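You operate a simulated robot arm through the tools that you are given. There is no shell and no other tool.

You are at the controls of a simulated robot arm. One attempt, no reset.

## Task
Run the card's pull test, then go back to low pressure.
Fine: the load test card; grip pressure, test and aim as on the card, then high pressure, before the run.

Only the result counts: the job must be done as asked and must still hold three seconds after the hand-in. Knocking over, shifting, dropping, spilling or breaking anything else fails it.

## Robot
A 6-joint arm with a fingered hand, fixed in place. Base frame: the origin is at the foot of the arm, x ahead of it, y to its left, z up. Lengths are in m, angles in degrees, forces in N, time in s.
With the tool pointing down near the work surface it reaches from about 0.28 to 0.7 m from the base axis. Its first joint turns from -166.0 to 166.0 degrees. Payload 4 kg.
The TCP is the grasp point between the finger pads, 0.022 m short of the fingertips. In the tool frame z runs along the fingers and y along their closing line. Largest opening 0.112 m; the body of the gripper starts 0.06 m behind the TCP. The gripper is a hand of 4 fingers: y runs from the thumb to the fingers, the wrist lies at [0, 0, -0.218] in the tool frame.
Orientation is that of the tool frame in the base frame, as [roll, pitch, yaw] about the fixed x, y, z axes, in that order (R = Rz(yaw) Ry(pitch) Rx(roll)). With the fingers straight down and closing along the base's y, the tool's x points along the base's -x, its y along +y and its z along -z.

## Interface
- The arm moves only by the tool send_rows. Its argument "motion" is a list of rows, each an object (a shift or turn left out is 0) with "slide": the shift along the tool's x, y, z in mm, a list of three; "rotation": the turn, a rotation vector about the tool's x, y, z in degrees, a list of three. In form: [{"slide": [x, y, z], "rotation": [ax, ay, az]}, ...]. A call has 1 to 20 rows; each row is the pose to reach, as a shift and turn from the pose commanded when the call began, along the tool's axes at that moment. Each row takes 0.2 s and may step no farther than 0.05 m and 8.6 degrees from the row before; otherwise, the whole call is refused. Where a pose cannot be reached the arm comes as near as it can. A force on the tool above 40 N (or 10 N above the force at the start of the call, whichever is more), or a blocked arm, ends the call early, and 0.2 s more pass. In this call time passes only in rows, and 0.2 s behind the last. The reply holds the time, the measured pose of the TCP, the force on the tool along the base axes, the opening and the grip force, in the units named above and with some noise, with the torque about the TCP (base axes, N m) and any sound that the robot's microphone picked up.
- Cameras (640 x 400 px; columns grow to the right, rows downward): "scene" is fixed at [0.0481, 0.649, 1.3906]; the picture's right is [-0.67, -0.74, 0.00], its down [-0.55, 0.51, -0.66] and it looks along [0.49, -0.45, -0.75] (base axes); focal length 214 px, centre (320, 200). "wrist" rides on the gripper at [0.069, 0.004, -0.083] in the tool frame; the picture's right is [-0.06, 1.00, 0.00], its down [-0.77, -0.05, -0.64] and it looks along [-0.64, -0.04, 0.77] (tool axes); focal length 243 px, centre (320, 200). There is no depth. A picture from a camera that has moved, and an enlarged one, comes with that camera's place and axes in the base frame and with its lens.
- camera(camera): a new picture of that camera. No time passes.
- finger_targets(finger1, finger2, finger3, thumb_bend): sets how far each is bent, from 0 (flat) to 1 (curled in); at 0.3 the hand is open as for a grip, at 0.7 the pads meet at the TCP. One left out holds its place. A second passes; each finger stops where it meets its share of the squeeze, and holds until it gets a number again. It is the only way to open and close the hand. It gives what a move gives, with no picture; readings hold the bend of each and the force on the fingers (four entries, about 0 where the hand has none), thumb and palm.
- zoom(camera, box): a new picture of the part [left, top, right, bottom] of that camera's present view, enlarged. No time passes.
- close_job(): hands the job in; it is judged then, once.

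Nothing tells you positions but the pictures and the camera data. Unless the task says otherwise, let go and move clear before handing in.

The tools are called as a command line: name --argument value ..., lists and objects as JSON in quotes. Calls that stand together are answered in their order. send_rows: Moves the arm, as the interface text tells. Its arguments: {"type":"object","properties":{"motion":{"type":"array"}},"required":["motion"]} The other tools are called the same way: finger_targets (finger1, finger2, finger3, thumb_bend) moves the fingers one by one; camera (camera) takes a picture; zoom (camera, box) takes an enlarged picture of a part of a camera's view; close_job () hands the job in.

At the start:

```text
time_s: 0.0
tcp_pos: [0.4318, 0.1904, 1.1611]
tcp_rot: [-180.0, 0.0, -180.0]
wrist_force: [0.5, 0.4, 0.2]
ft_torque: [0.04, 0.03, 0.02]
gripper_width: 0.1122
finger_force: 0.0
shape: jaw
bend: [0.3, 0.3, 0.3, 0.3]
finger forces: [0.1, 0.0, 0.0, 0.0, 0.1, 0.1]
```

scene: 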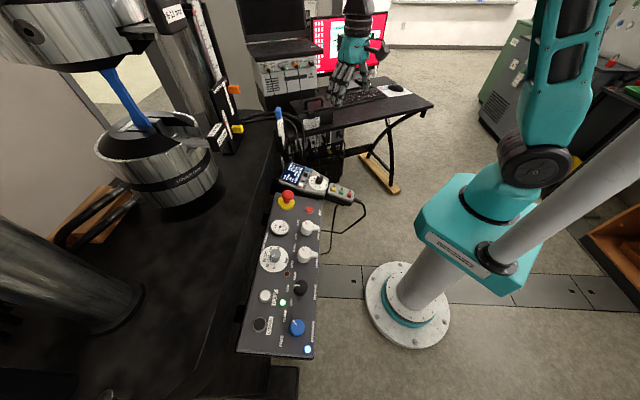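
wrist: 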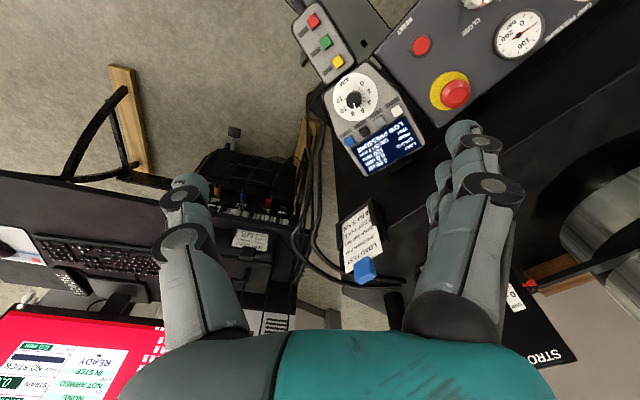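

I see a tensile test machine with a control panel, a handset with a dial and screen, a load test card and a monitor. I'll zoom in first to read the card and the labels before moving anything.

zoom --camera "wrist" --box '[320, 190, 410, 290]'

zoom --camera "wrist" --box '[320, 60, 430, 180]'

zoom --camera "wrist" --box '[0, 300, 180, 400]'

zoom --camera "wrist" --box '[280, 0, 600, 120]'

zoom --camera "scene" --box '[230, 180, 350, 270]'

zoom --camera "scene" --box '[230, 260, 350, 360]'

zoom --camera "scene" --box '[260, 100, 380, 200]'

zoom --camera "scene" --box '[300, 0, 420, 100]'

```text
4.00 times, centred on (365, 240) of wrist
camera zoom: at [0.3633, 0.1943, 1.2416], right [0.06, 1.0, 0.0], down [0.77, -0.05, 0.64], along [0.64, -0.04, -0.77], focal length 970 px, centre (140, 40)
```

zoom: 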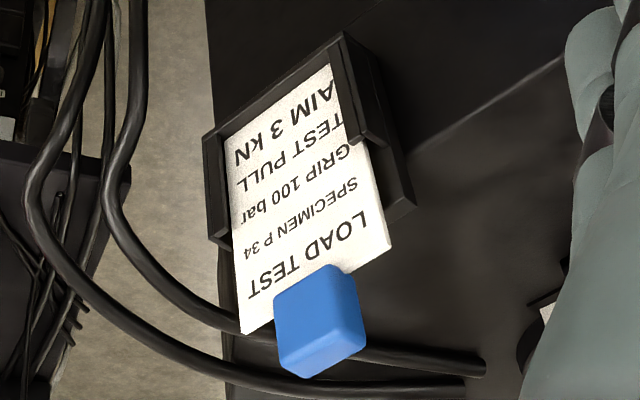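

```text
3.33 times, centred on (375, 120) of wrist
camera zoom: at [0.3633, 0.1943, 1.2416], right [0.06, 1.0, 0.0], down [0.77, -0.05, 0.64], along [0.64, -0.04, -0.77], focal length 809 px, centre (137, 467)
```

zoom: 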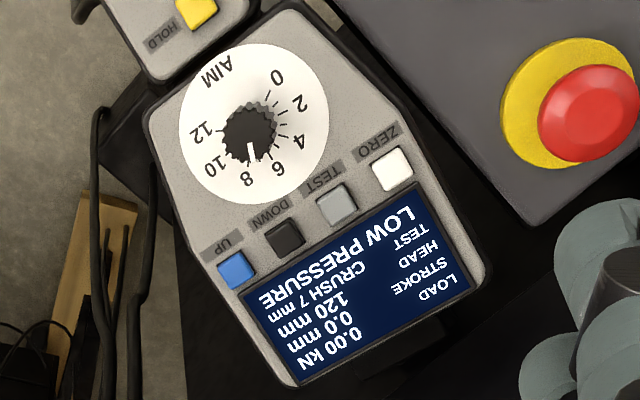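

```text
3.56 times, centred on (90, 350) of wrist
camera zoom: at [0.3633, 0.1943, 1.2416], right [0.06, 1.0, 0.0], down [0.77, -0.05, 0.64], along [0.64, -0.04, -0.77], focal length 863 px, centre (1138, -333)
```

zoom: 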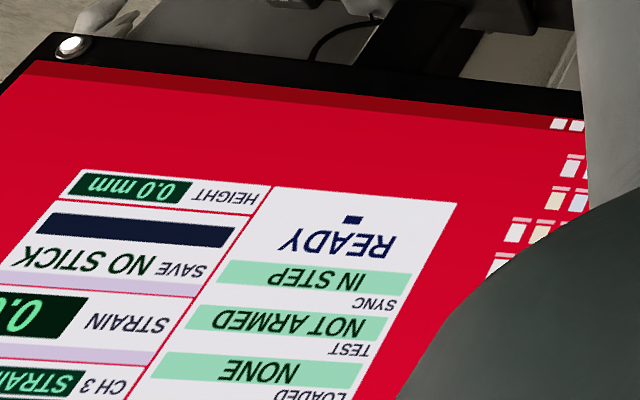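

```text
2.00 times, centred on (440, 60) of wrist
camera zoom: at [0.3633, 0.1943, 1.2416], right [0.06, 1.0, 0.0], down [0.77, -0.05, 0.64], along [0.64, -0.04, -0.77], focal length 485 px, centre (80, 480)
```

zoom: 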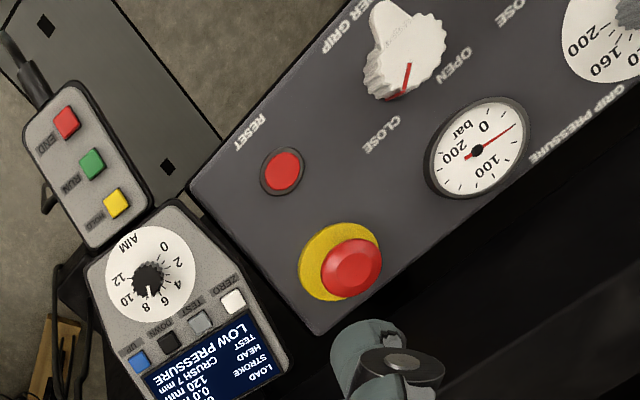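

```text
4.44 times, centred on (290, 225) of scene
camera zoom: at [0.0481, 0.649, 1.3906], right [-0.67, -0.74, 0.0], down [-0.55, 0.51, -0.66], along [0.49, -0.45, -0.75], focal length 953 px, centre (453, 89)
```

zoom: 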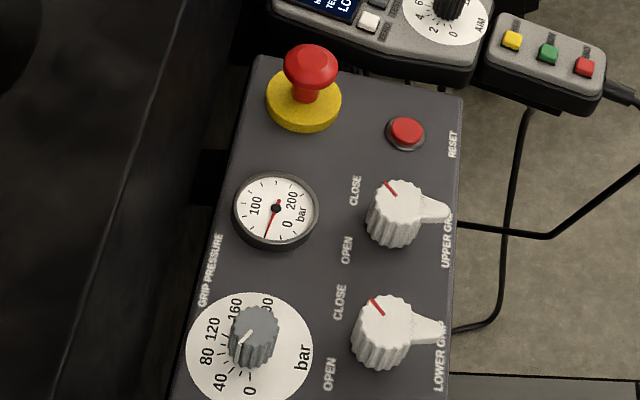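

```text
4.00 times, centred on (290, 310) of scene
camera zoom: at [0.0481, 0.649, 1.3906], right [-0.67, -0.74, 0.0], down [-0.55, 0.51, -0.66], along [0.49, -0.45, -0.75], focal length 858 px, centre (440, -240)
```

zoom: 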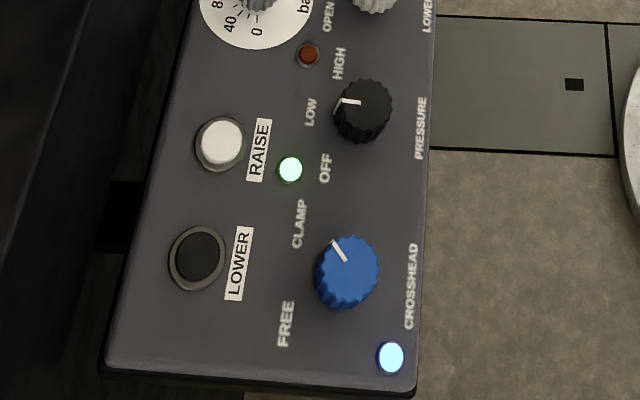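

```text
4.00 times, centred on (320, 150) of scene
camera zoom: at [0.0481, 0.649, 1.3906], right [-0.67, -0.74, 0.0], down [-0.55, 0.51, -0.66], along [0.49, -0.45, -0.75], focal length 858 px, centre (320, 400)
```

zoom: 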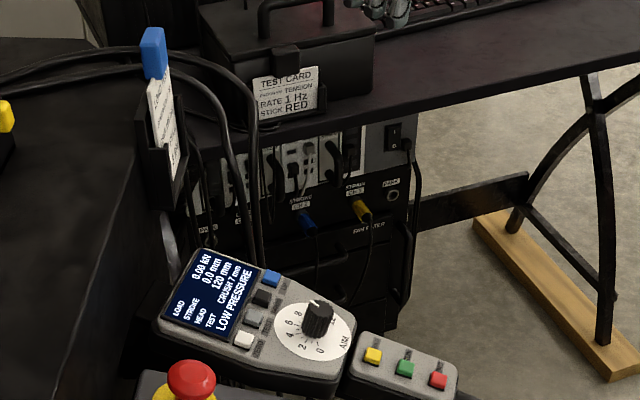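

```text
4.00 times, centred on (360, 50) of scene
camera zoom: at [0.0481, 0.649, 1.3906], right [-0.67, -0.74, 0.0], down [-0.55, 0.51, -0.66], along [0.49, -0.45, -0.75], focal length 858 px, centre (160, 800)
```

zoom: 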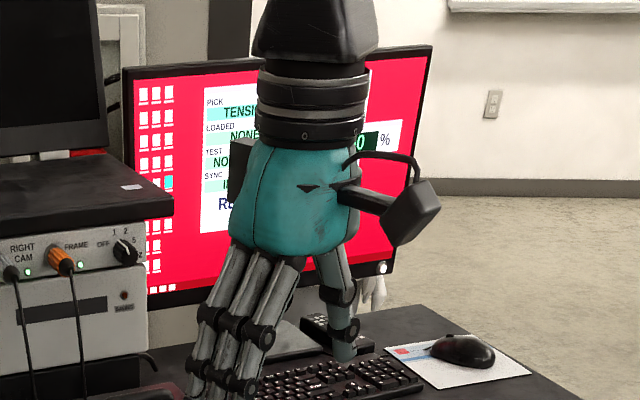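

The card reads: LOAD TEST, specimen P 34, grip 100 bar, test PULL, aim 3 kN. The handset now shows CRUSH, aim about 7 and LOW PRESSURE. Next I'll look closely at the panel, the specimen and the grips.

zoom --camera "scene" --box '[260, 210, 330, 254]'

zoom --camera "scene" --box '[245, 240, 325, 290]'

zoom --camera "scene" --box '[240, 285, 330, 341]'

zoom --camera "scene" --box '[240, 320, 330, 376]'

zoom --camera "scene" --box '[265, 155, 365, 217]'

zoom --camera "scene" --box '[0, 0, 250, 160]'

zoom --camera "scene" --box '[70, 60, 250, 220]'

zoom --camera "wrist" --box '[480, 180, 640, 400]'

zoom --camera "scene" --box '[265, 95, 345, 175]'

```text
9.09 times, centred on (295, 232) of scene
camera zoom: at [0.0481, 0.649, 1.3906], right [-0.67, -0.74, 0.0], down [-0.55, 0.51, -0.66], along [0.49, -0.45, -0.75], focal length 1950 px, centre (547, -91)
```

zoom: 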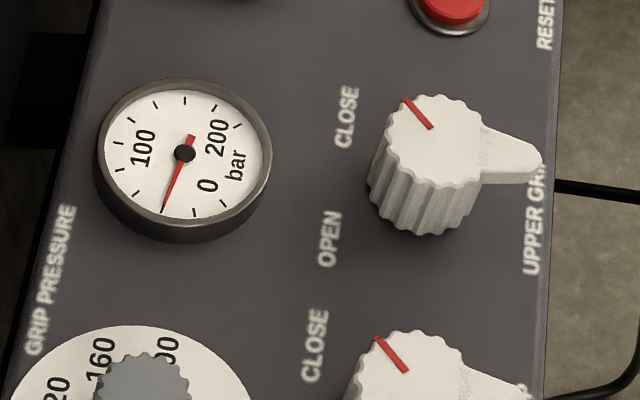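

```text
8.00 times, centred on (285, 265) of scene
camera zoom: at [0.0481, 0.649, 1.3906], right [-0.67, -0.74, 0.0], down [-0.55, 0.51, -0.66], along [0.49, -0.45, -0.75], focal length 1716 px, centre (600, -320)
```

zoom: 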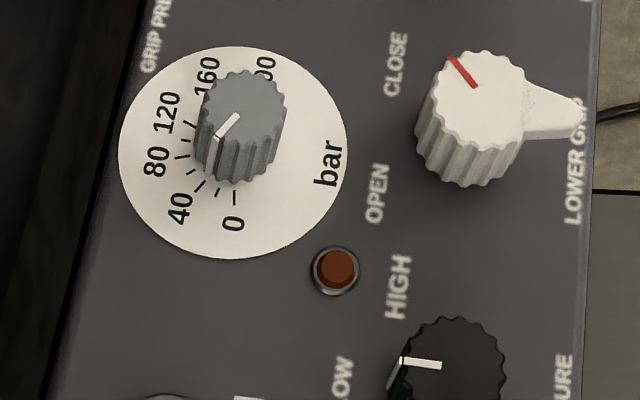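

```text
7.11 times, centred on (285, 313) of scene
camera zoom: at [0.0481, 0.649, 1.3906], right [-0.67, -0.74, 0.0], down [-0.55, 0.51, -0.66], along [0.49, -0.45, -0.75], focal length 1525 px, centre (569, -604)
```

zoom: 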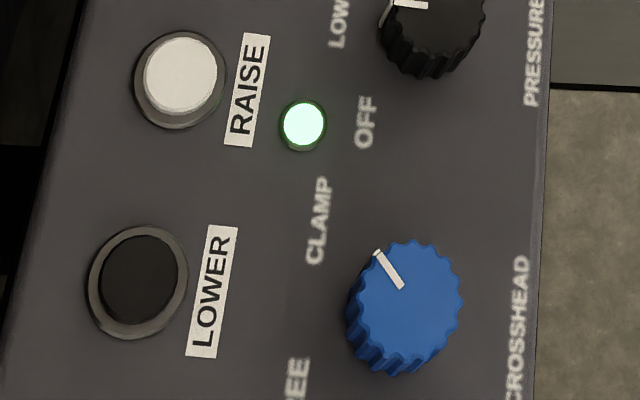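

```text
7.11 times, centred on (285, 348) of scene
camera zoom: at [0.0481, 0.649, 1.3906], right [-0.67, -0.74, 0.0], down [-0.55, 0.51, -0.66], along [0.49, -0.45, -0.75], focal length 1525 px, centre (569, -852)
```

zoom: 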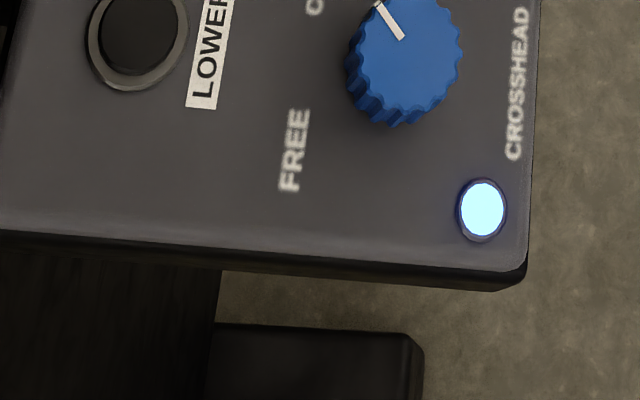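

```text
6.40 times, centred on (315, 186) of scene
camera zoom: at [0.0481, 0.649, 1.3906], right [-0.67, -0.74, 0.0], down [-0.55, 0.51, -0.66], along [0.49, -0.45, -0.75], focal length 1373 px, centre (352, 290)
```

zoom: 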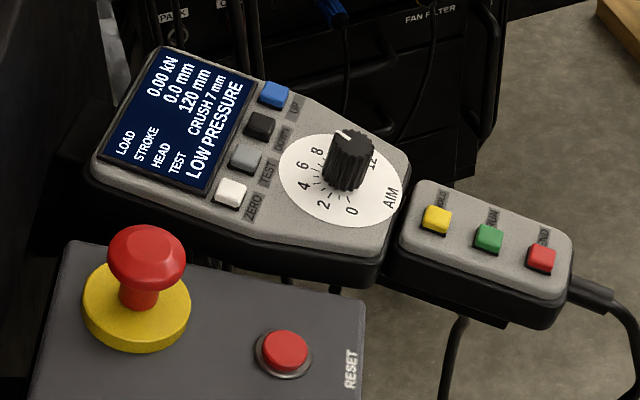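

```text
2.50 times, centred on (125, 80) of scene
camera zoom: at [0.0481, 0.649, 1.3906], right [-0.67, -0.74, 0.0], down [-0.55, 0.51, -0.66], along [0.49, -0.45, -0.75], focal length 536 px, centre (808, 500)
```

zoom: 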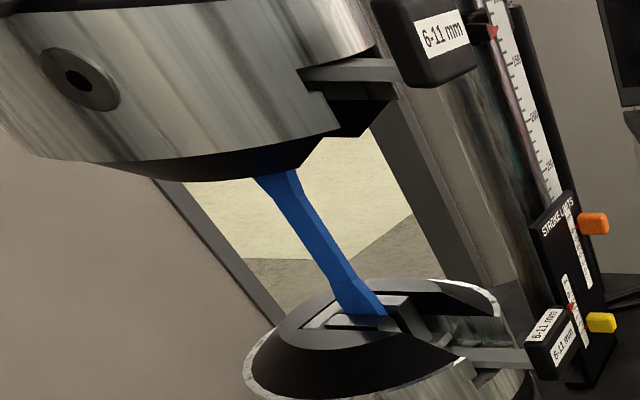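

```text
2.50 times, centred on (160, 140) of scene
camera zoom: at [0.0481, 0.649, 1.3906], right [-0.67, -0.74, 0.0], down [-0.55, 0.51, -0.66], along [0.49, -0.45, -0.75], focal length 536 px, centre (720, 350)
```

zoom: 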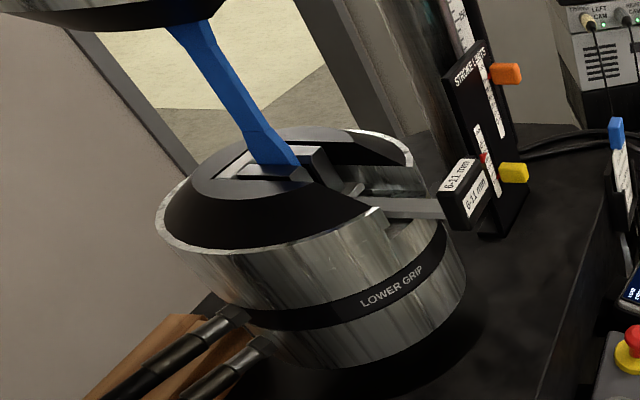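

```text
1.82 times, centred on (560, 290) of wrist
camera zoom: at [0.3633, 0.1943, 1.2416], right [0.06, 1.0, 0.0], down [0.77, -0.05, 0.64], along [0.64, -0.04, -0.77], focal length 441 px, centre (-116, 36)
```

zoom: 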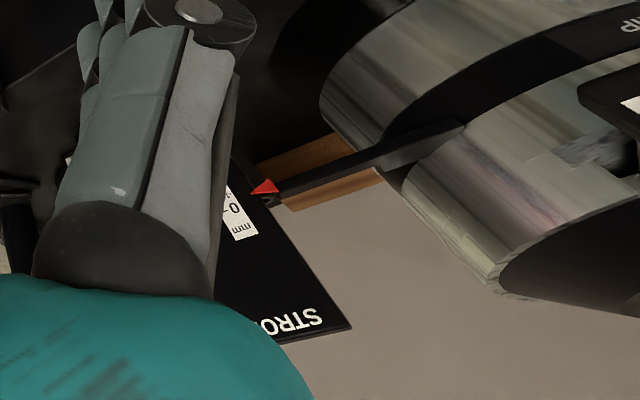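

```text
5.00 times, centred on (305, 135) of scene
camera zoom: at [0.0481, 0.649, 1.3906], right [-0.67, -0.74, 0.0], down [-0.55, 0.51, -0.66], along [0.49, -0.45, -0.75], focal length 1072 px, centre (395, 525)
```

zoom: 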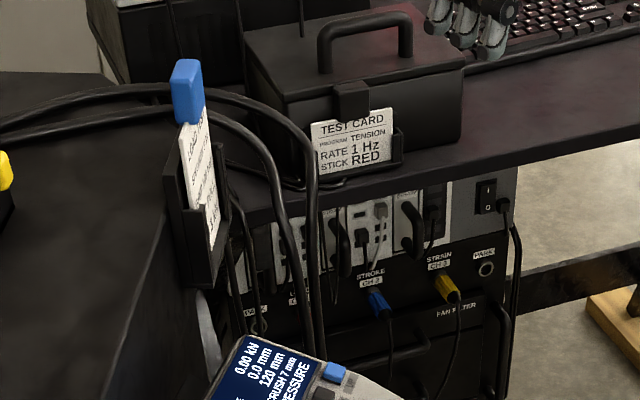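

The panel sits at about z = 0.8 m, running from roughly (0.50, 0.40) to (0.17, 0.62) and tilted toward the robot; the handset is just past its end. I'll move the hand at a safe height over the panel for better views.

send_rows --motion '[{"slide": [12, 40, 13]}, {"slide": [24, 78, 26]}, {"slide": [36, 116, 40]}, {"slide": [48, 154, 53]}, {"slide": [60, 192, 66]}, {"slide": [72, 230, 80]}]'

camera --camera "wrist"

camera --camera "scene"

```text
time_s: 1.4
tcp_pos: [0.3602, 0.4185, 1.0808]
tcp_rot: [-180.0, 0.0, 179.9]
wrist_force: [-0.3, 0.0, 0.9]
ft_torque: [0.0, 0.02, 0.0]
gripper_width: 0.1119
finger_force: 0.0
shape: jaw
bend: [0.3, 0.3, 0.3, 0.3]
finger forces: [0.0, 0.0, 0.1, 0.1, 0.1, 0.0]
```

```text
taken
camera wrist: at [0.2911, 0.4233, 1.1622], right [0.06, 1.0, 0.0], down [0.76, -0.05, 0.64], along [0.64, -0.04, -0.77], focal length 243 px, centre (320, 200)
```

wrist: 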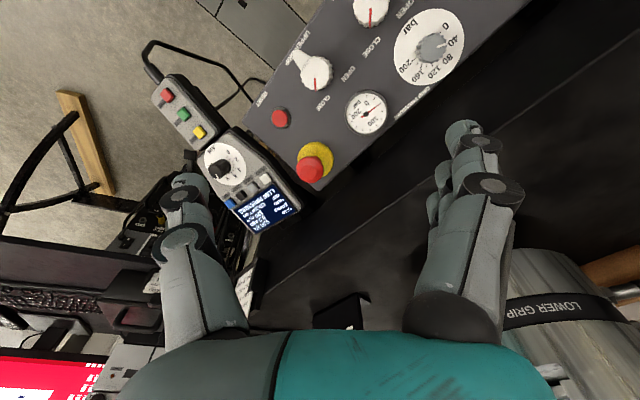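

```text
taken
```

scene: 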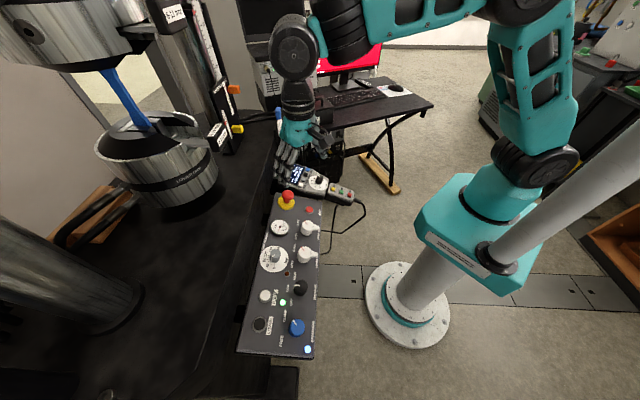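

The wrist camera now looks over the panel. I'll take enlarged views to fix the knob positions and the panel tilt.

zoom --camera "wrist" --box '[140, 60, 320, 240]'

zoom --camera "wrist" --box '[320, 0, 520, 125]'

zoom --camera "wrist" --box '[340, -180, 640, 10]'

```text
2.22 times, centred on (230, 150) of wrist
camera zoom: at [0.2911, 0.4233, 1.1622], right [0.06, 1.0, 0.0], down [0.76, -0.05, 0.64], along [0.64, -0.04, -0.77], focal length 539 px, centre (520, 311)
```

zoom: 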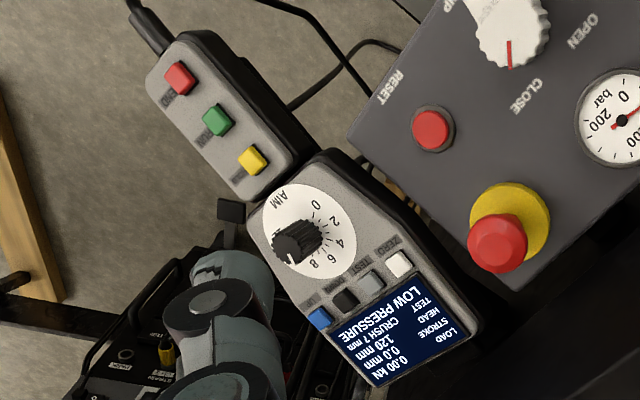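

```text
3.20 times, centred on (420, 62) of wrist
camera zoom: at [0.2911, 0.4233, 1.1622], right [0.06, 1.0, 0.0], down [0.76, -0.05, 0.64], along [0.64, -0.04, -0.77], focal length 776 px, centre (0, 640)
```

zoom: 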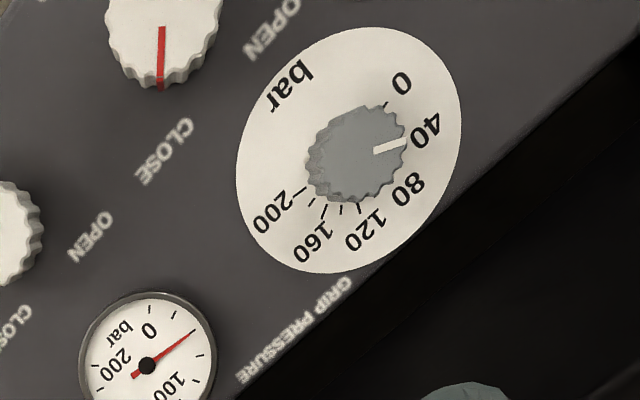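

```text
refused: -180 is not a number from 0 to 400
```

I've placed the panel: E-stop near (0.498, 0.404, 0.81), gauge (0.424, 0.481, 0.815), grip pressure dial (0.347, 0.556, 0.81), with a tilt of roughly 16° toward the robot. Next I'll look at the hand shape and try bending the fingers here in free air.

finger_targets --finger1 0.7 --finger2 1.0 --finger3 1.0 --thumb_bend 0.3

zoom --camera "scene" --box '[240, 90, 370, 190]'

camera --camera "wrist"

```text
time_s: 2.4
tcp_pos: [0.3602, 0.4184, 1.0819]
tcp_rot: [-179.9, 0.1, -180.0]
wrist_force: [0.5, -0.2, -0.5]
ft_torque: [0.0, -0.03, 0.03]
gripper_width: 0.0586
finger_force: 0.0
shape: fingers
bend: [0.7, 1.0, 1.0, 0.3]
finger forces: [0.0, 0.1, 0.1, 0.0, 0.0, 0.1]
```

```text
4.00 times, centred on (305, 140) of scene
camera zoom: at [0.0481, 0.649, 1.3906], right [-0.67, -0.74, 0.0], down [-0.55, 0.51, -0.66], along [0.49, -0.45, -0.75], focal length 858 px, centre (380, 440)
```

zoom: 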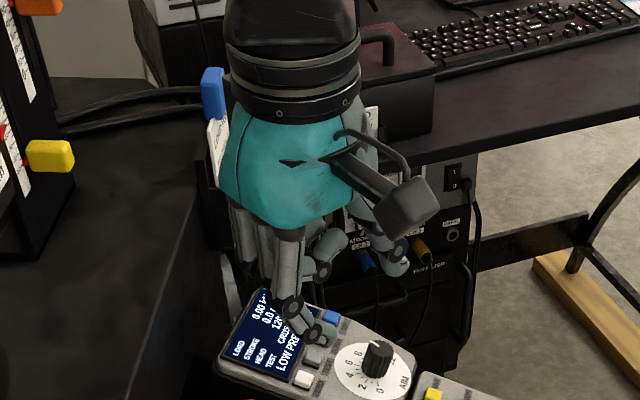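

```text
taken
camera wrist: at [0.2913, 0.423, 1.1622], right [0.06, 1.0, 0.0], down [0.77, -0.05, 0.64], along [0.64, -0.04, -0.77], focal length 243 px, centre (320, 200)
```

wrist: 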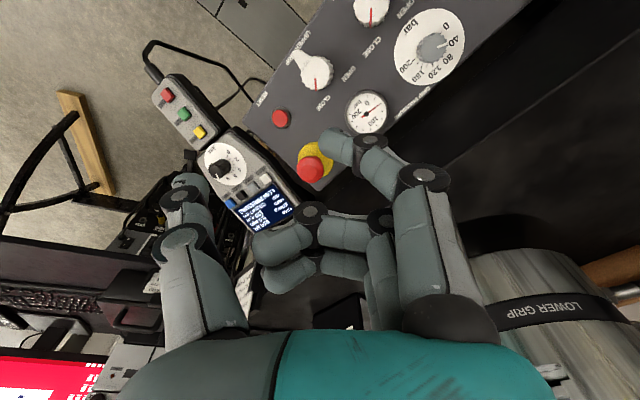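

Finger 1 is the one nearest the wrist camera, and at 0.7 its tip is near the TCP line while fingers 2 and 3 are tucked away. I'll zoom in to measure where that tip is.

zoom --camera "wrist" --box '[220, 90, 480, 260]'

zoom --camera "scene" --box '[280, 140, 340, 180]'

```text
2.35 times, centred on (350, 175) of wrist
camera zoom: at [0.2913, 0.423, 1.1622], right [0.06, 1.0, 0.0], down [0.77, -0.05, 0.64], along [0.64, -0.04, -0.77], focal length 571 px, centre (249, 259)
```

zoom: 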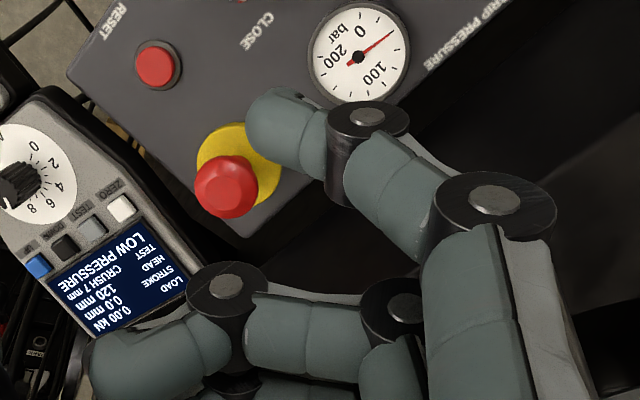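

```text
10.00 times, centred on (310, 160) of scene
camera zoom: at [0.0481, 0.649, 1.3906], right [-0.67, -0.74, 0.0], down [-0.55, 0.51, -0.66], along [0.49, -0.45, -0.75], focal length 2145 px, centre (420, 600)
```

zoom: 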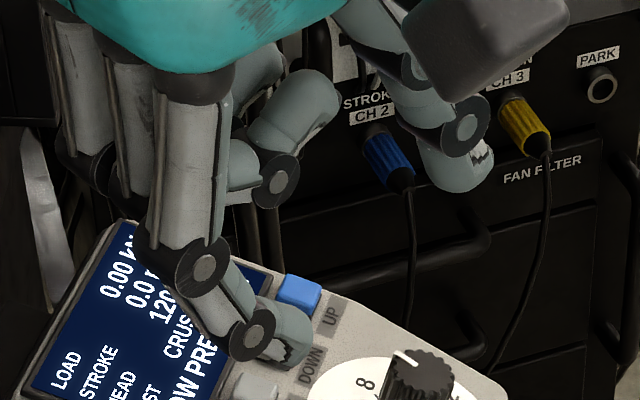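

The finger 1 tip sits at about tool (0.0235, 0.005, 0.02). I've placed the handset as follows:

- TEST: (0.5385, 0.291, 0.821)
- AIM dial: (0.5015, 0.247, 0.803)
- RUN: (0.42, 0.2015, 0.779)

I'll start with the grip pressure dial, so I preshape the hand and hover above it along the panel normal.

finger_targets --finger1 0.5 --finger2 0.5 --finger3 0.5 --thumb_bend 0.5

send_rows --motion '[{"slide": [7, 23, 31], "rotation": [-2.3, -2.3, 0]}, {"slide": [15, 46, 63], "rotation": [-4.5, -4.5, 0]}, {"slide": [22, 69, 94], "rotation": [-6.8, -6.8, 0]}, {"slide": [29, 91, 126], "rotation": [-9, -9, 0]}, {"slide": [36.6, 114, 157], "rotation": [-11.3, -11.3, 0]}]'

camera --camera "wrist"

camera --camera "scene"

```text
time_s: 3.4
tcp_pos: [0.3618, 0.4191, 1.0808]
tcp_rot: [179.9, 0.0, -180.0]
wrist_force: [0.0, -0.3, -0.1]
ft_torque: [0.01, -0.02, 0.0]
gripper_width: 0.0576
finger_force: 0.0
shape: fingers
bend: [0.5, 0.5, 0.5, 0.5]
finger forces: [0.1, 0.0, 0.0, 0.1, 0.0, 0.1]
```

```text
time_s: 4.6
tcp_pos: [0.325, 0.5331, 0.9212]
tcp_rot: [168.5, 11.3, 178.9]
wrist_force: [-0.4, 0.3, -0.2]
ft_torque: [0.0, 0.01, 0.0]
gripper_width: 0.0575
finger_force: 0.1
shape: fingers
bend: [0.5, 0.5, 0.5, 0.5]
finger forces: [0.0, 0.0, 0.1, 0.1, 0.0, 0.0]
```

```text
taken
camera wrist: at [0.2408, 0.5229, 0.9866], right [0.04, 0.98, 0.21], down [0.63, -0.19, 0.76], along [0.78, 0.1, -0.62], focal length 243 px, centre (320, 200)
```

wrist: 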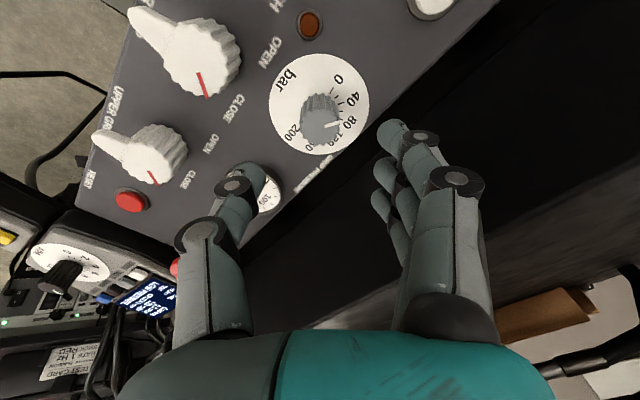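

```text
taken
```

scene: 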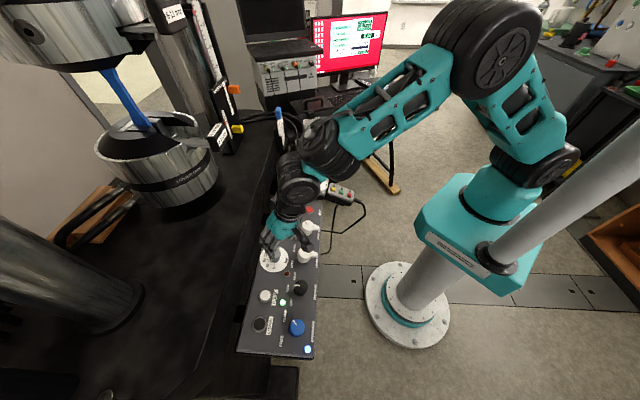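

The hand is hovering over the grip pressure dial and the dial lies nearly on the tool axis. I'll zoom in to confirm the alignment before going down.

zoom --camera "wrist" --box '[240, 40, 420, 170]'

zoom --camera "scene" --box '[240, 180, 340, 280]'

zoom --camera "scene" --box '[310, 10, 390, 80]'

```text
3.08 times, centred on (330, 105) of wrist
camera zoom: at [0.2408, 0.5229, 0.9866], right [0.04, 0.98, 0.21], down [0.63, -0.19, 0.76], along [0.78, 0.1, -0.62], focal length 746 px, centre (289, 492)
```

zoom: 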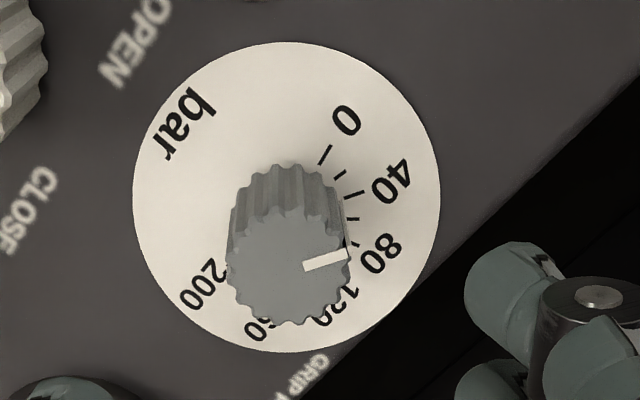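

```text
4.00 times, centred on (290, 230) of scene
camera zoom: at [0.0481, 0.649, 1.3906], right [-0.67, -0.74, 0.0], down [-0.55, 0.51, -0.66], along [0.49, -0.45, -0.75], focal length 858 px, centre (440, 80)
```

zoom: 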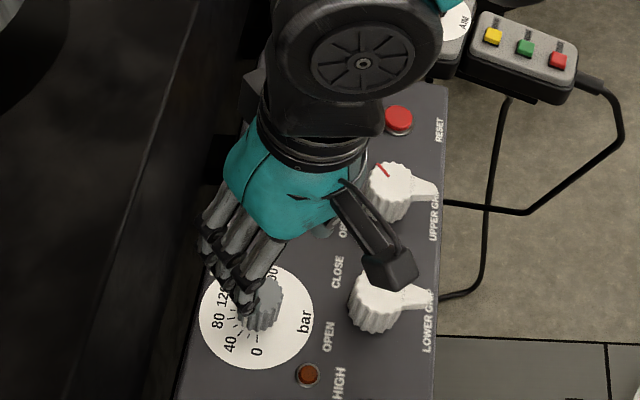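

```text
5.71 times, centred on (350, 45) of scene
camera zoom: at [0.0481, 0.649, 1.3906], right [-0.67, -0.74, 0.0], down [-0.55, 0.51, -0.66], along [0.49, -0.45, -0.75], focal length 1226 px, centre (149, 1086)
```

zoom: 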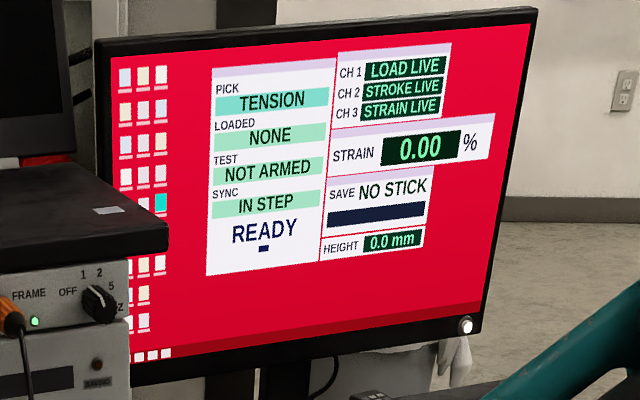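

The dial's knob is about 27 mm across and about 40 mm tall, and it sits within 2 mm of the tool axis. I'll descend 60 mm along the tool axis first and check the clearance.

send_rows --motion '[{"slide": [0.3, -0.2, 15]}, {"slide": [0.5, -0.4, 30]}, {"slide": [0.8, -0.6, 45]}, {"slide": [1, -0.8, 60]}]'

camera --camera "wrist"

zoom --camera "scene" --box '[240, 220, 330, 280]'

```text
time_s: 5.6
tcp_pos: [0.3353, 0.5457, 0.8655]
tcp_rot: [168.5, 11.2, 178.9]
wrist_force: [0.0, 0.3, 0.4]
ft_torque: [0.01, 0.0, 0.04]
gripper_width: 0.0574
finger_force: 0.0
shape: fingers
bend: [0.5, 0.5, 0.5, 0.5]
finger forces: [0.0, 0.1, 0.0, 0.0, 0.1, 0.0]
```

```text
taken
camera wrist: at [0.2509, 0.5349, 0.9306], right [0.04, 0.98, 0.21], down [0.63, -0.19, 0.76], along [0.78, 0.1, -0.62], focal length 243 px, centre (320, 200)
```

wrist: 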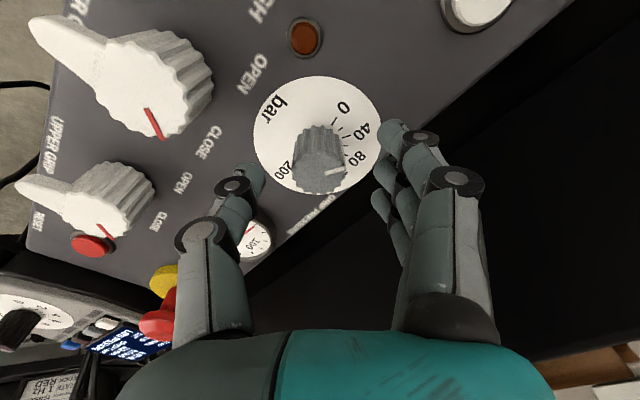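

```text
6.67 times, centred on (285, 250) of scene
camera zoom: at [0.0481, 0.649, 1.3906], right [-0.67, -0.74, 0.0], down [-0.55, 0.51, -0.66], along [0.49, -0.45, -0.75], focal length 1430 px, centre (553, -133)
```

zoom: 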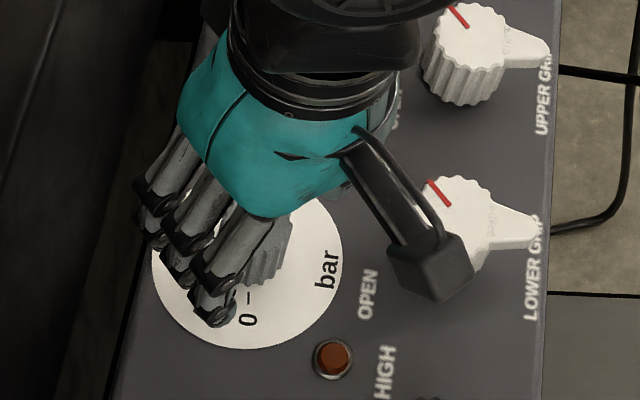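

Alignment is good, with about 61 mm left to the dial face. I'll go down another 27 mm so the fingertips stop just above the panel, then close gently.

send_rows --motion '[{"slide": [0, -0.5, 9]}, {"slide": [0, -1, 18]}, {"slide": [0, -1.5, 27]}]'

camera --camera "wrist"

zoom --camera "scene" --box '[240, 220, 330, 280]'

```text
time_s: 6.4
tcp_pos: [0.3416, 0.5495, 0.8394]
tcp_rot: [168.5, 11.3, 178.9]
wrist_force: [-0.3, -0.1, 0.4]
ft_torque: [0.01, -0.03, 0.0]
gripper_width: 0.0573
finger_force: 0.0
shape: fingers
bend: [0.5, 0.5, 0.5, 0.5]
finger forces: [0.0, 0.1, 0.0, 0.0, 0.0, 0.1]
```

```text
taken
camera wrist: at [0.2566, 0.538, 0.9046], right [0.04, 0.98, 0.21], down [0.63, -0.19, 0.76], along [0.78, 0.1, -0.62], focal length 243 px, centre (320, 200)
```

wrist: 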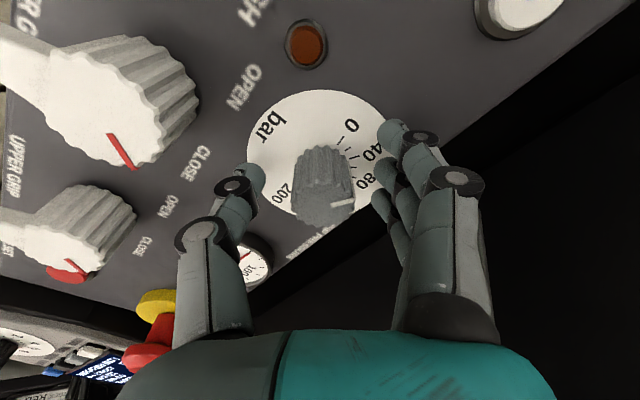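

```text
6.67 times, centred on (285, 250) of scene
camera zoom: at [0.0481, 0.649, 1.3906], right [-0.67, -0.74, 0.0], down [-0.55, 0.51, -0.66], along [0.49, -0.45, -0.75], focal length 1430 px, centre (553, -133)
```

zoom: 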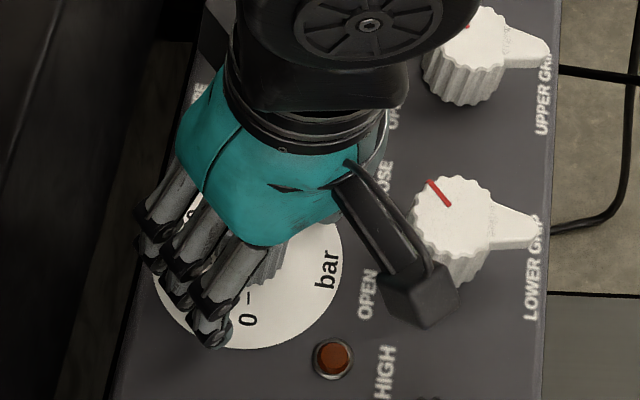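

The knob is between finger 2 and the thumb with its top about 8 mm behind the TCP. I'll go 4 mm deeper and pinch it with finger 2 and the thumb.

send_rows --motion '[{"slide": [0, 1, 4]}]'

finger_targets --finger2 0.7 --thumb_bend 0.7

camera --camera "wrist"

```text
time_s: 6.8
tcp_pos: [0.341, 0.5498, 0.8354]
tcp_rot: [168.4, 11.2, 178.9]
wrist_force: [0.5, -0.9, 0.1]
ft_torque: [-0.01, -0.02, 0.04]
gripper_width: 0.0575
finger_force: 0.0
shape: fingers
bend: [0.5, 0.5, 0.5, 0.5]
finger forces: [0.1, 0.0, 0.1, 0.0, 0.0, 0.0]
```

```text
time_s: 7.8
tcp_pos: [0.3416, 0.5508, 0.8351]
tcp_rot: [168.7, 11.2, 178.7]
wrist_force: [0.0, -3.3, -4.6]
ft_torque: [-0.04, 0.01, -0.01]
gripper_width: 0.0423
finger_force: 7.3
shape: fingers
bend: [0.5, 0.62, 0.5, 0.65]
finger forces: [0.0, 5.1, 0.0, 0.0, 9.1, 0.1]
```

```text
taken
camera wrist: at [0.2568, 0.5398, 0.9005], right [0.04, 0.98, 0.21], down [0.63, -0.19, 0.76], along [0.78, 0.1, -0.62], focal length 243 px, centre (320, 200)
```

wrist: 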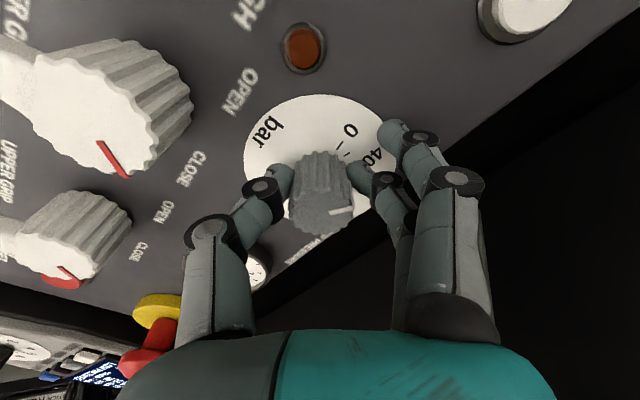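

The knob is pinched between the thumb and finger 2, with 5 to 9 N on each. I'll turn it a first 18° clockwise and check that it follows.

send_rows --motion '[{"rotation": [0, 0, 6]}, {"rotation": [0, 0, 12]}, {"rotation": [0, 0, 18]}]'

zoom --camera "wrist" --box '[220, 80, 420, 300]'

zoom --camera "scene" --box '[240, 210, 330, 280]'

```text
time_s: 8.6
tcp_pos: [0.3404, 0.5521, 0.8364]
tcp_rot: [165.6, 7.2, 161.0]
wrist_force: [0.3, 0.8, -4.9]
ft_torque: [0.04, -0.02, -0.03]
gripper_width: 0.0419
finger_force: 6.6
shape: fingers
bend: [0.5, 0.62, 0.5, 0.65]
finger forces: [0.1, 6.0, 0.1, 0.1, 7.0, 0.1]
```

```text
1.82 times, centred on (320, 190) of wrist
camera zoom: at [0.2609, 0.5613, 0.9059], right [0.35, 0.9, 0.25], down [0.58, -0.42, 0.7], along [0.74, -0.1, -0.67], focal length 441 px, centre (320, 218)
```

zoom: 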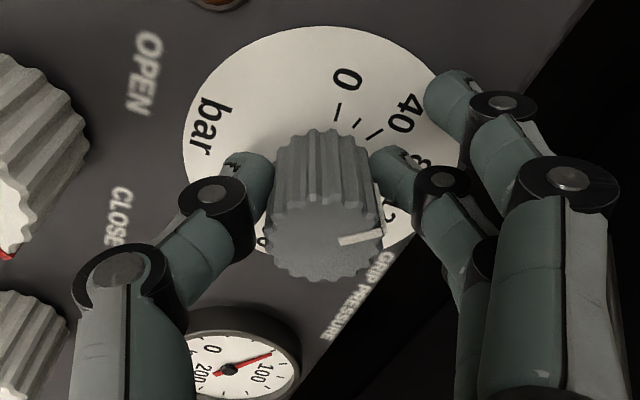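

```text
5.71 times, centred on (285, 245) of scene
camera zoom: at [0.0481, 0.649, 1.3906], right [-0.67, -0.74, 0.0], down [-0.55, 0.51, -0.66], along [0.49, -0.45, -0.75], focal length 1226 px, centre (520, -57)
```

zoom: 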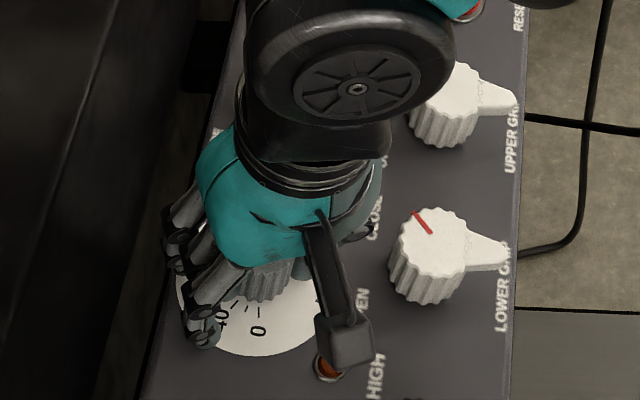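

The knob follows the hand. The scale runs at about 1° per bar, so I'll turn another 30° while correcting for the small axis offset, then read the gauge.

send_rows --motion '[{"slide": [0, 0.5, 0], "rotation": [0, 0, 6]}, {"slide": [0, 1, 0], "rotation": [0, 0, 12]}, {"slide": [0, 1.4, 0], "rotation": [0, 0, 18]}, {"slide": [0, 1.9, 0], "rotation": [0, 0, 24]}, {"slide": [0, 2.4, 0], "rotation": [0, 0, 30]}]'

zoom --camera "wrist" --box '[200, 80, 420, 300]'

zoom --camera "scene" --box '[240, 210, 330, 280]'

```text
time_s: 9.8
tcp_pos: [0.3412, 0.553, 0.8361]
tcp_rot: [164.1, -0.8, 132.0]
wrist_force: [0.3, 1.3, -4.7]
ft_torque: [0.03, 0.01, 0.01]
gripper_width: 0.0418
finger_force: 6.9
shape: fingers
bend: [0.5, 0.62, 0.5, 0.65]
finger forces: [0.0, 6.3, 0.1, 0.1, 7.1, 0.1]
```

```text
1.82 times, centred on (310, 190) of wrist
camera zoom: at [0.2825, 0.5911, 0.9162], right [0.76, 0.59, 0.27], down [0.35, -0.72, 0.59], along [0.55, -0.35, -0.76], focal length 441 px, centre (338, 218)
```

zoom: 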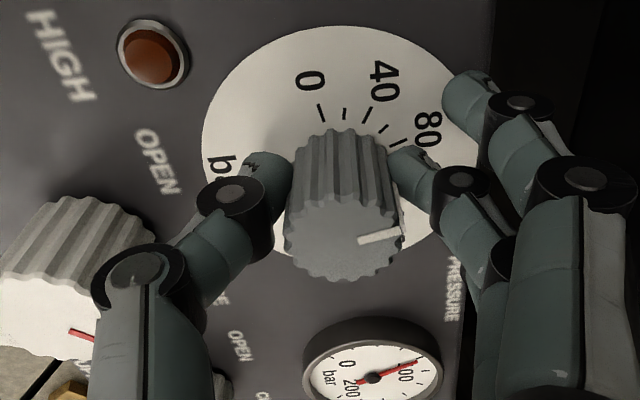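

```text
5.71 times, centred on (285, 245) of scene
camera zoom: at [0.0481, 0.649, 1.3906], right [-0.67, -0.74, 0.0], down [-0.55, 0.51, -0.66], along [0.49, -0.45, -0.75], focal length 1226 px, centre (520, -57)
```

zoom: 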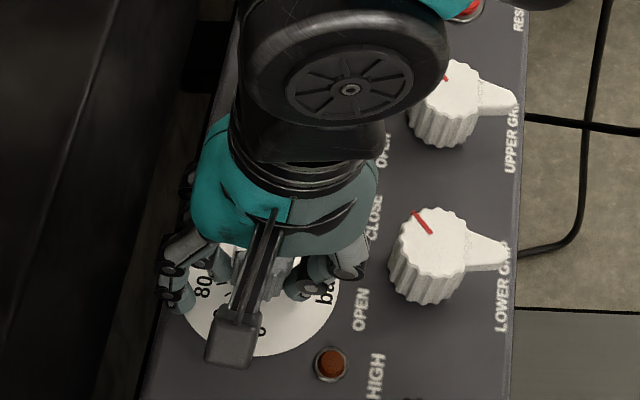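

The gauge needle is now near 100. I'll zoom in on the gauge and the knob mark.

zoom --camera "wrist" --box '[285, 250, 385, 312]'

zoom --camera "wrist" --box '[270, 90, 400, 240]'

```text
6.40 times, centred on (335, 281) of wrist
camera zoom: at [0.2825, 0.5911, 0.9162], right [0.76, 0.59, 0.27], down [0.35, -0.72, 0.59], along [0.55, -0.35, -0.76], focal length 1553 px, centre (224, -318)
```

zoom: 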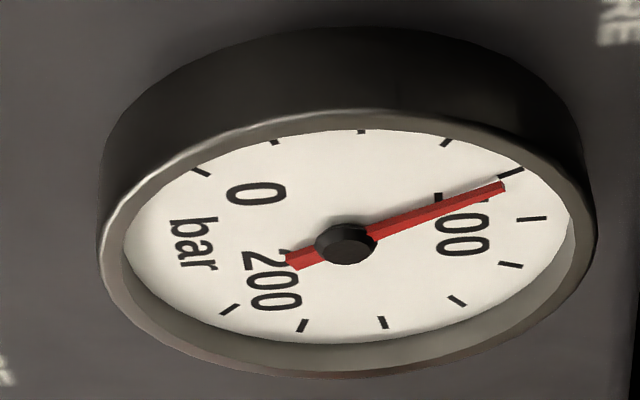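

```text
2.67 times, centred on (335, 165) of wrist
camera zoom: at [0.2825, 0.5911, 0.9162], right [0.76, 0.59, 0.27], down [0.35, -0.72, 0.59], along [0.55, -0.35, -0.76], focal length 647 px, centre (280, 293)
```

zoom: 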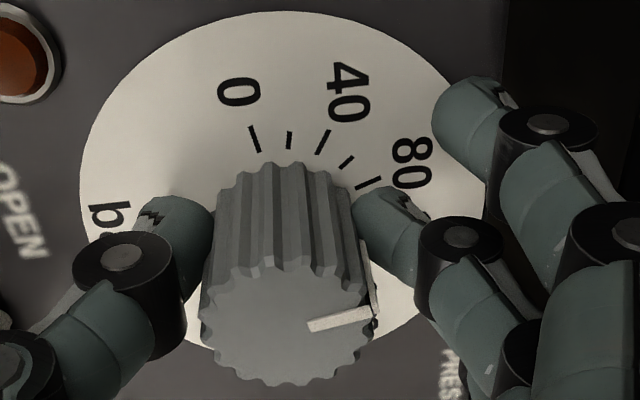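

By my rectified reading the gauge shows about 81 bar while the dial has turned to about 88, so the needle may be lagging. I'll hold still a moment and read it again.

send_rows --motion '[{"slide": [0, 0, 0]}, {"slide": [0, 0, 0]}, {"slide": [0, 0, 0]}, {"slide": [0, 0, 0]}, {"slide": [0, 0, 0]}]'

zoom --camera "wrist" --box '[285, 250, 385, 312]'

```text
time_s: 11.0
tcp_pos: [0.3421, 0.5526, 0.8358]
tcp_rot: [164.1, -0.8, 132.0]
wrist_force: [-0.3, 1.6, -3.5]
ft_torque: [0.06, 0.03, -0.03]
gripper_width: 0.0416
finger_force: 6.2
shape: fingers
bend: [0.5, 0.62, 0.5, 0.65]
finger forces: [0.1, 6.2, 0.0, 0.1, 7.0, 0.0]
```

```text
6.40 times, centred on (335, 281) of wrist
camera zoom: at [0.2824, 0.5911, 0.9162], right [0.76, 0.59, 0.27], down [0.35, -0.72, 0.59], along [0.55, -0.35, -0.76], focal length 1553 px, centre (224, -318)
```

zoom: 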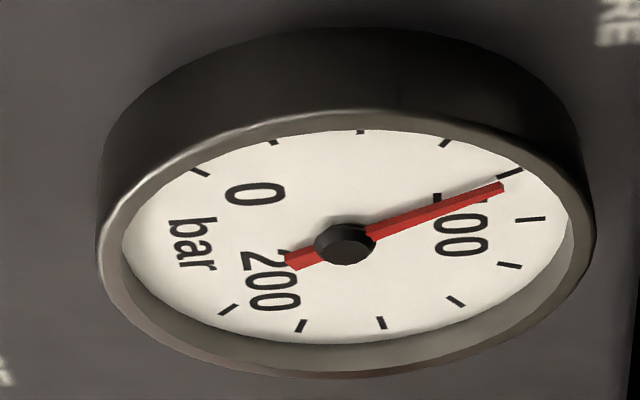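

The gauge is steady at roughly 81 to 85 bar. I'll add another 16° clockwise and read it again.

send_rows --motion '[{"slide": [0.2, 0.4, 0], "rotation": [0, 0, 5.5]}, {"slide": [0.4, 0.8, 0], "rotation": [0, 0, 11]}, {"slide": [0.5, 1.2, 0], "rotation": [0, 0, 16]}, {"slide": [0.5, 1.2, 0], "rotation": [0, 0, 16]}]'

zoom --camera "wrist" --box '[200, 80, 440, 320]'

camera --camera "wrist"

```text
time_s: 12.0
tcp_pos: [0.3412, 0.5547, 0.8362]
tcp_rot: [164.9, -5.1, 116.6]
wrist_force: [1.9, 0.0, -4.1]
ft_torque: [0.03, -0.05, 0.02]
gripper_width: 0.0412
finger_force: 7.1
shape: fingers
bend: [0.5, 0.62, 0.5, 0.65]
finger forces: [0.0, 6.4, 0.0, 0.0, 6.3, 0.0]
```

```text
1.67 times, centred on (320, 200) of wrist
camera zoom: at [0.2989, 0.6012, 0.9217], right [0.9, 0.35, 0.25], down [0.17, -0.83, 0.54], along [0.4, -0.44, -0.81], focal length 404 px, centre (320, 200)
```

zoom: 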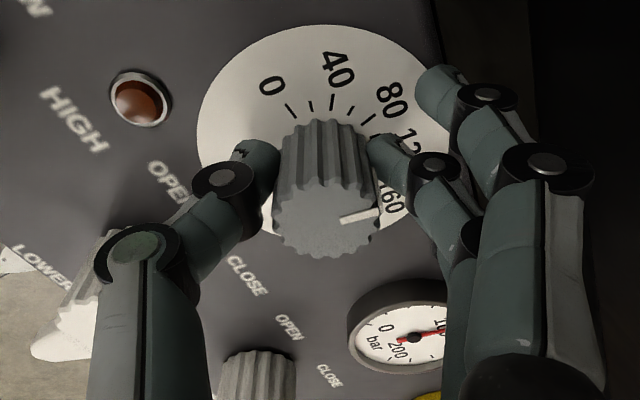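

```text
taken
camera wrist: at [0.2989, 0.6012, 0.9217], right [0.9, 0.35, 0.25], down [0.17, -0.83, 0.54], along [0.4, -0.44, -0.81], focal length 243 px, centre (320, 200)
```

wrist: 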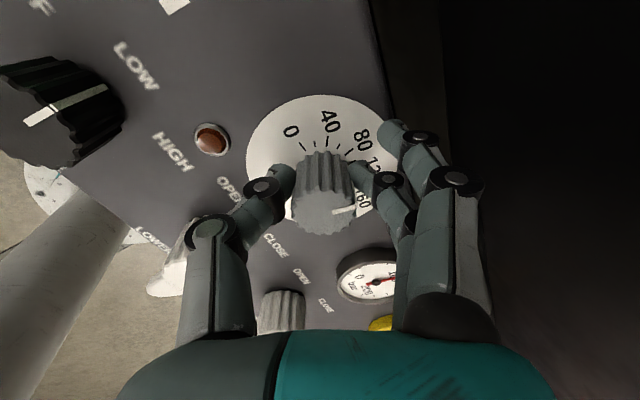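

zoom --camera "wrist" --box '[325, 240, 425, 312]'

zoom --camera "wrist" --box '[240, 90, 400, 240]'

```text
5.56 times, centred on (375, 276) of wrist
camera zoom: at [0.2989, 0.6012, 0.9217], right [0.9, 0.35, 0.25], down [0.17, -0.83, 0.54], along [0.4, -0.44, -0.81], focal length 1348 px, centre (14, -222)
```

zoom: 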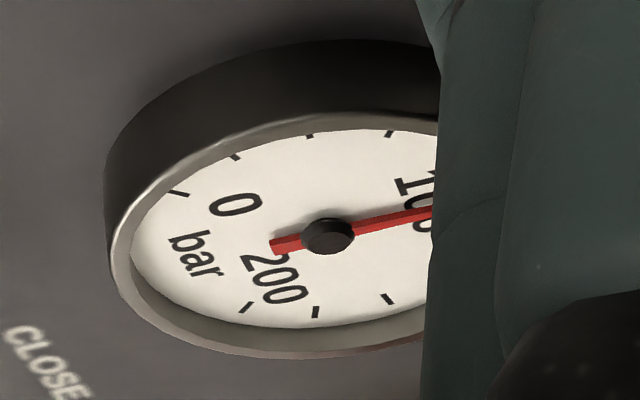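

```text
2.67 times, centred on (320, 165) of wrist
camera zoom: at [0.2989, 0.6012, 0.9217], right [0.9, 0.35, 0.25], down [0.17, -0.83, 0.54], along [0.4, -0.44, -0.81], focal length 647 px, centre (320, 293)
```

zoom: 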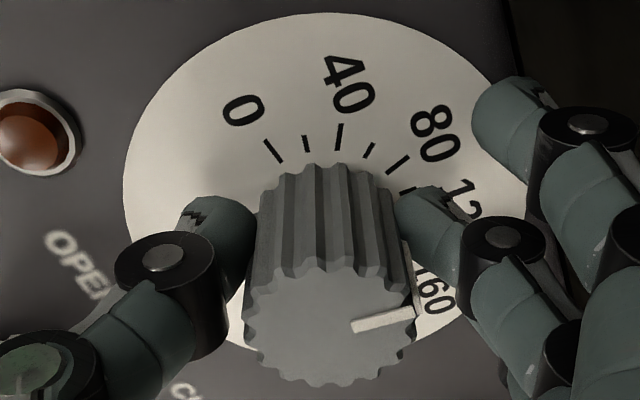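

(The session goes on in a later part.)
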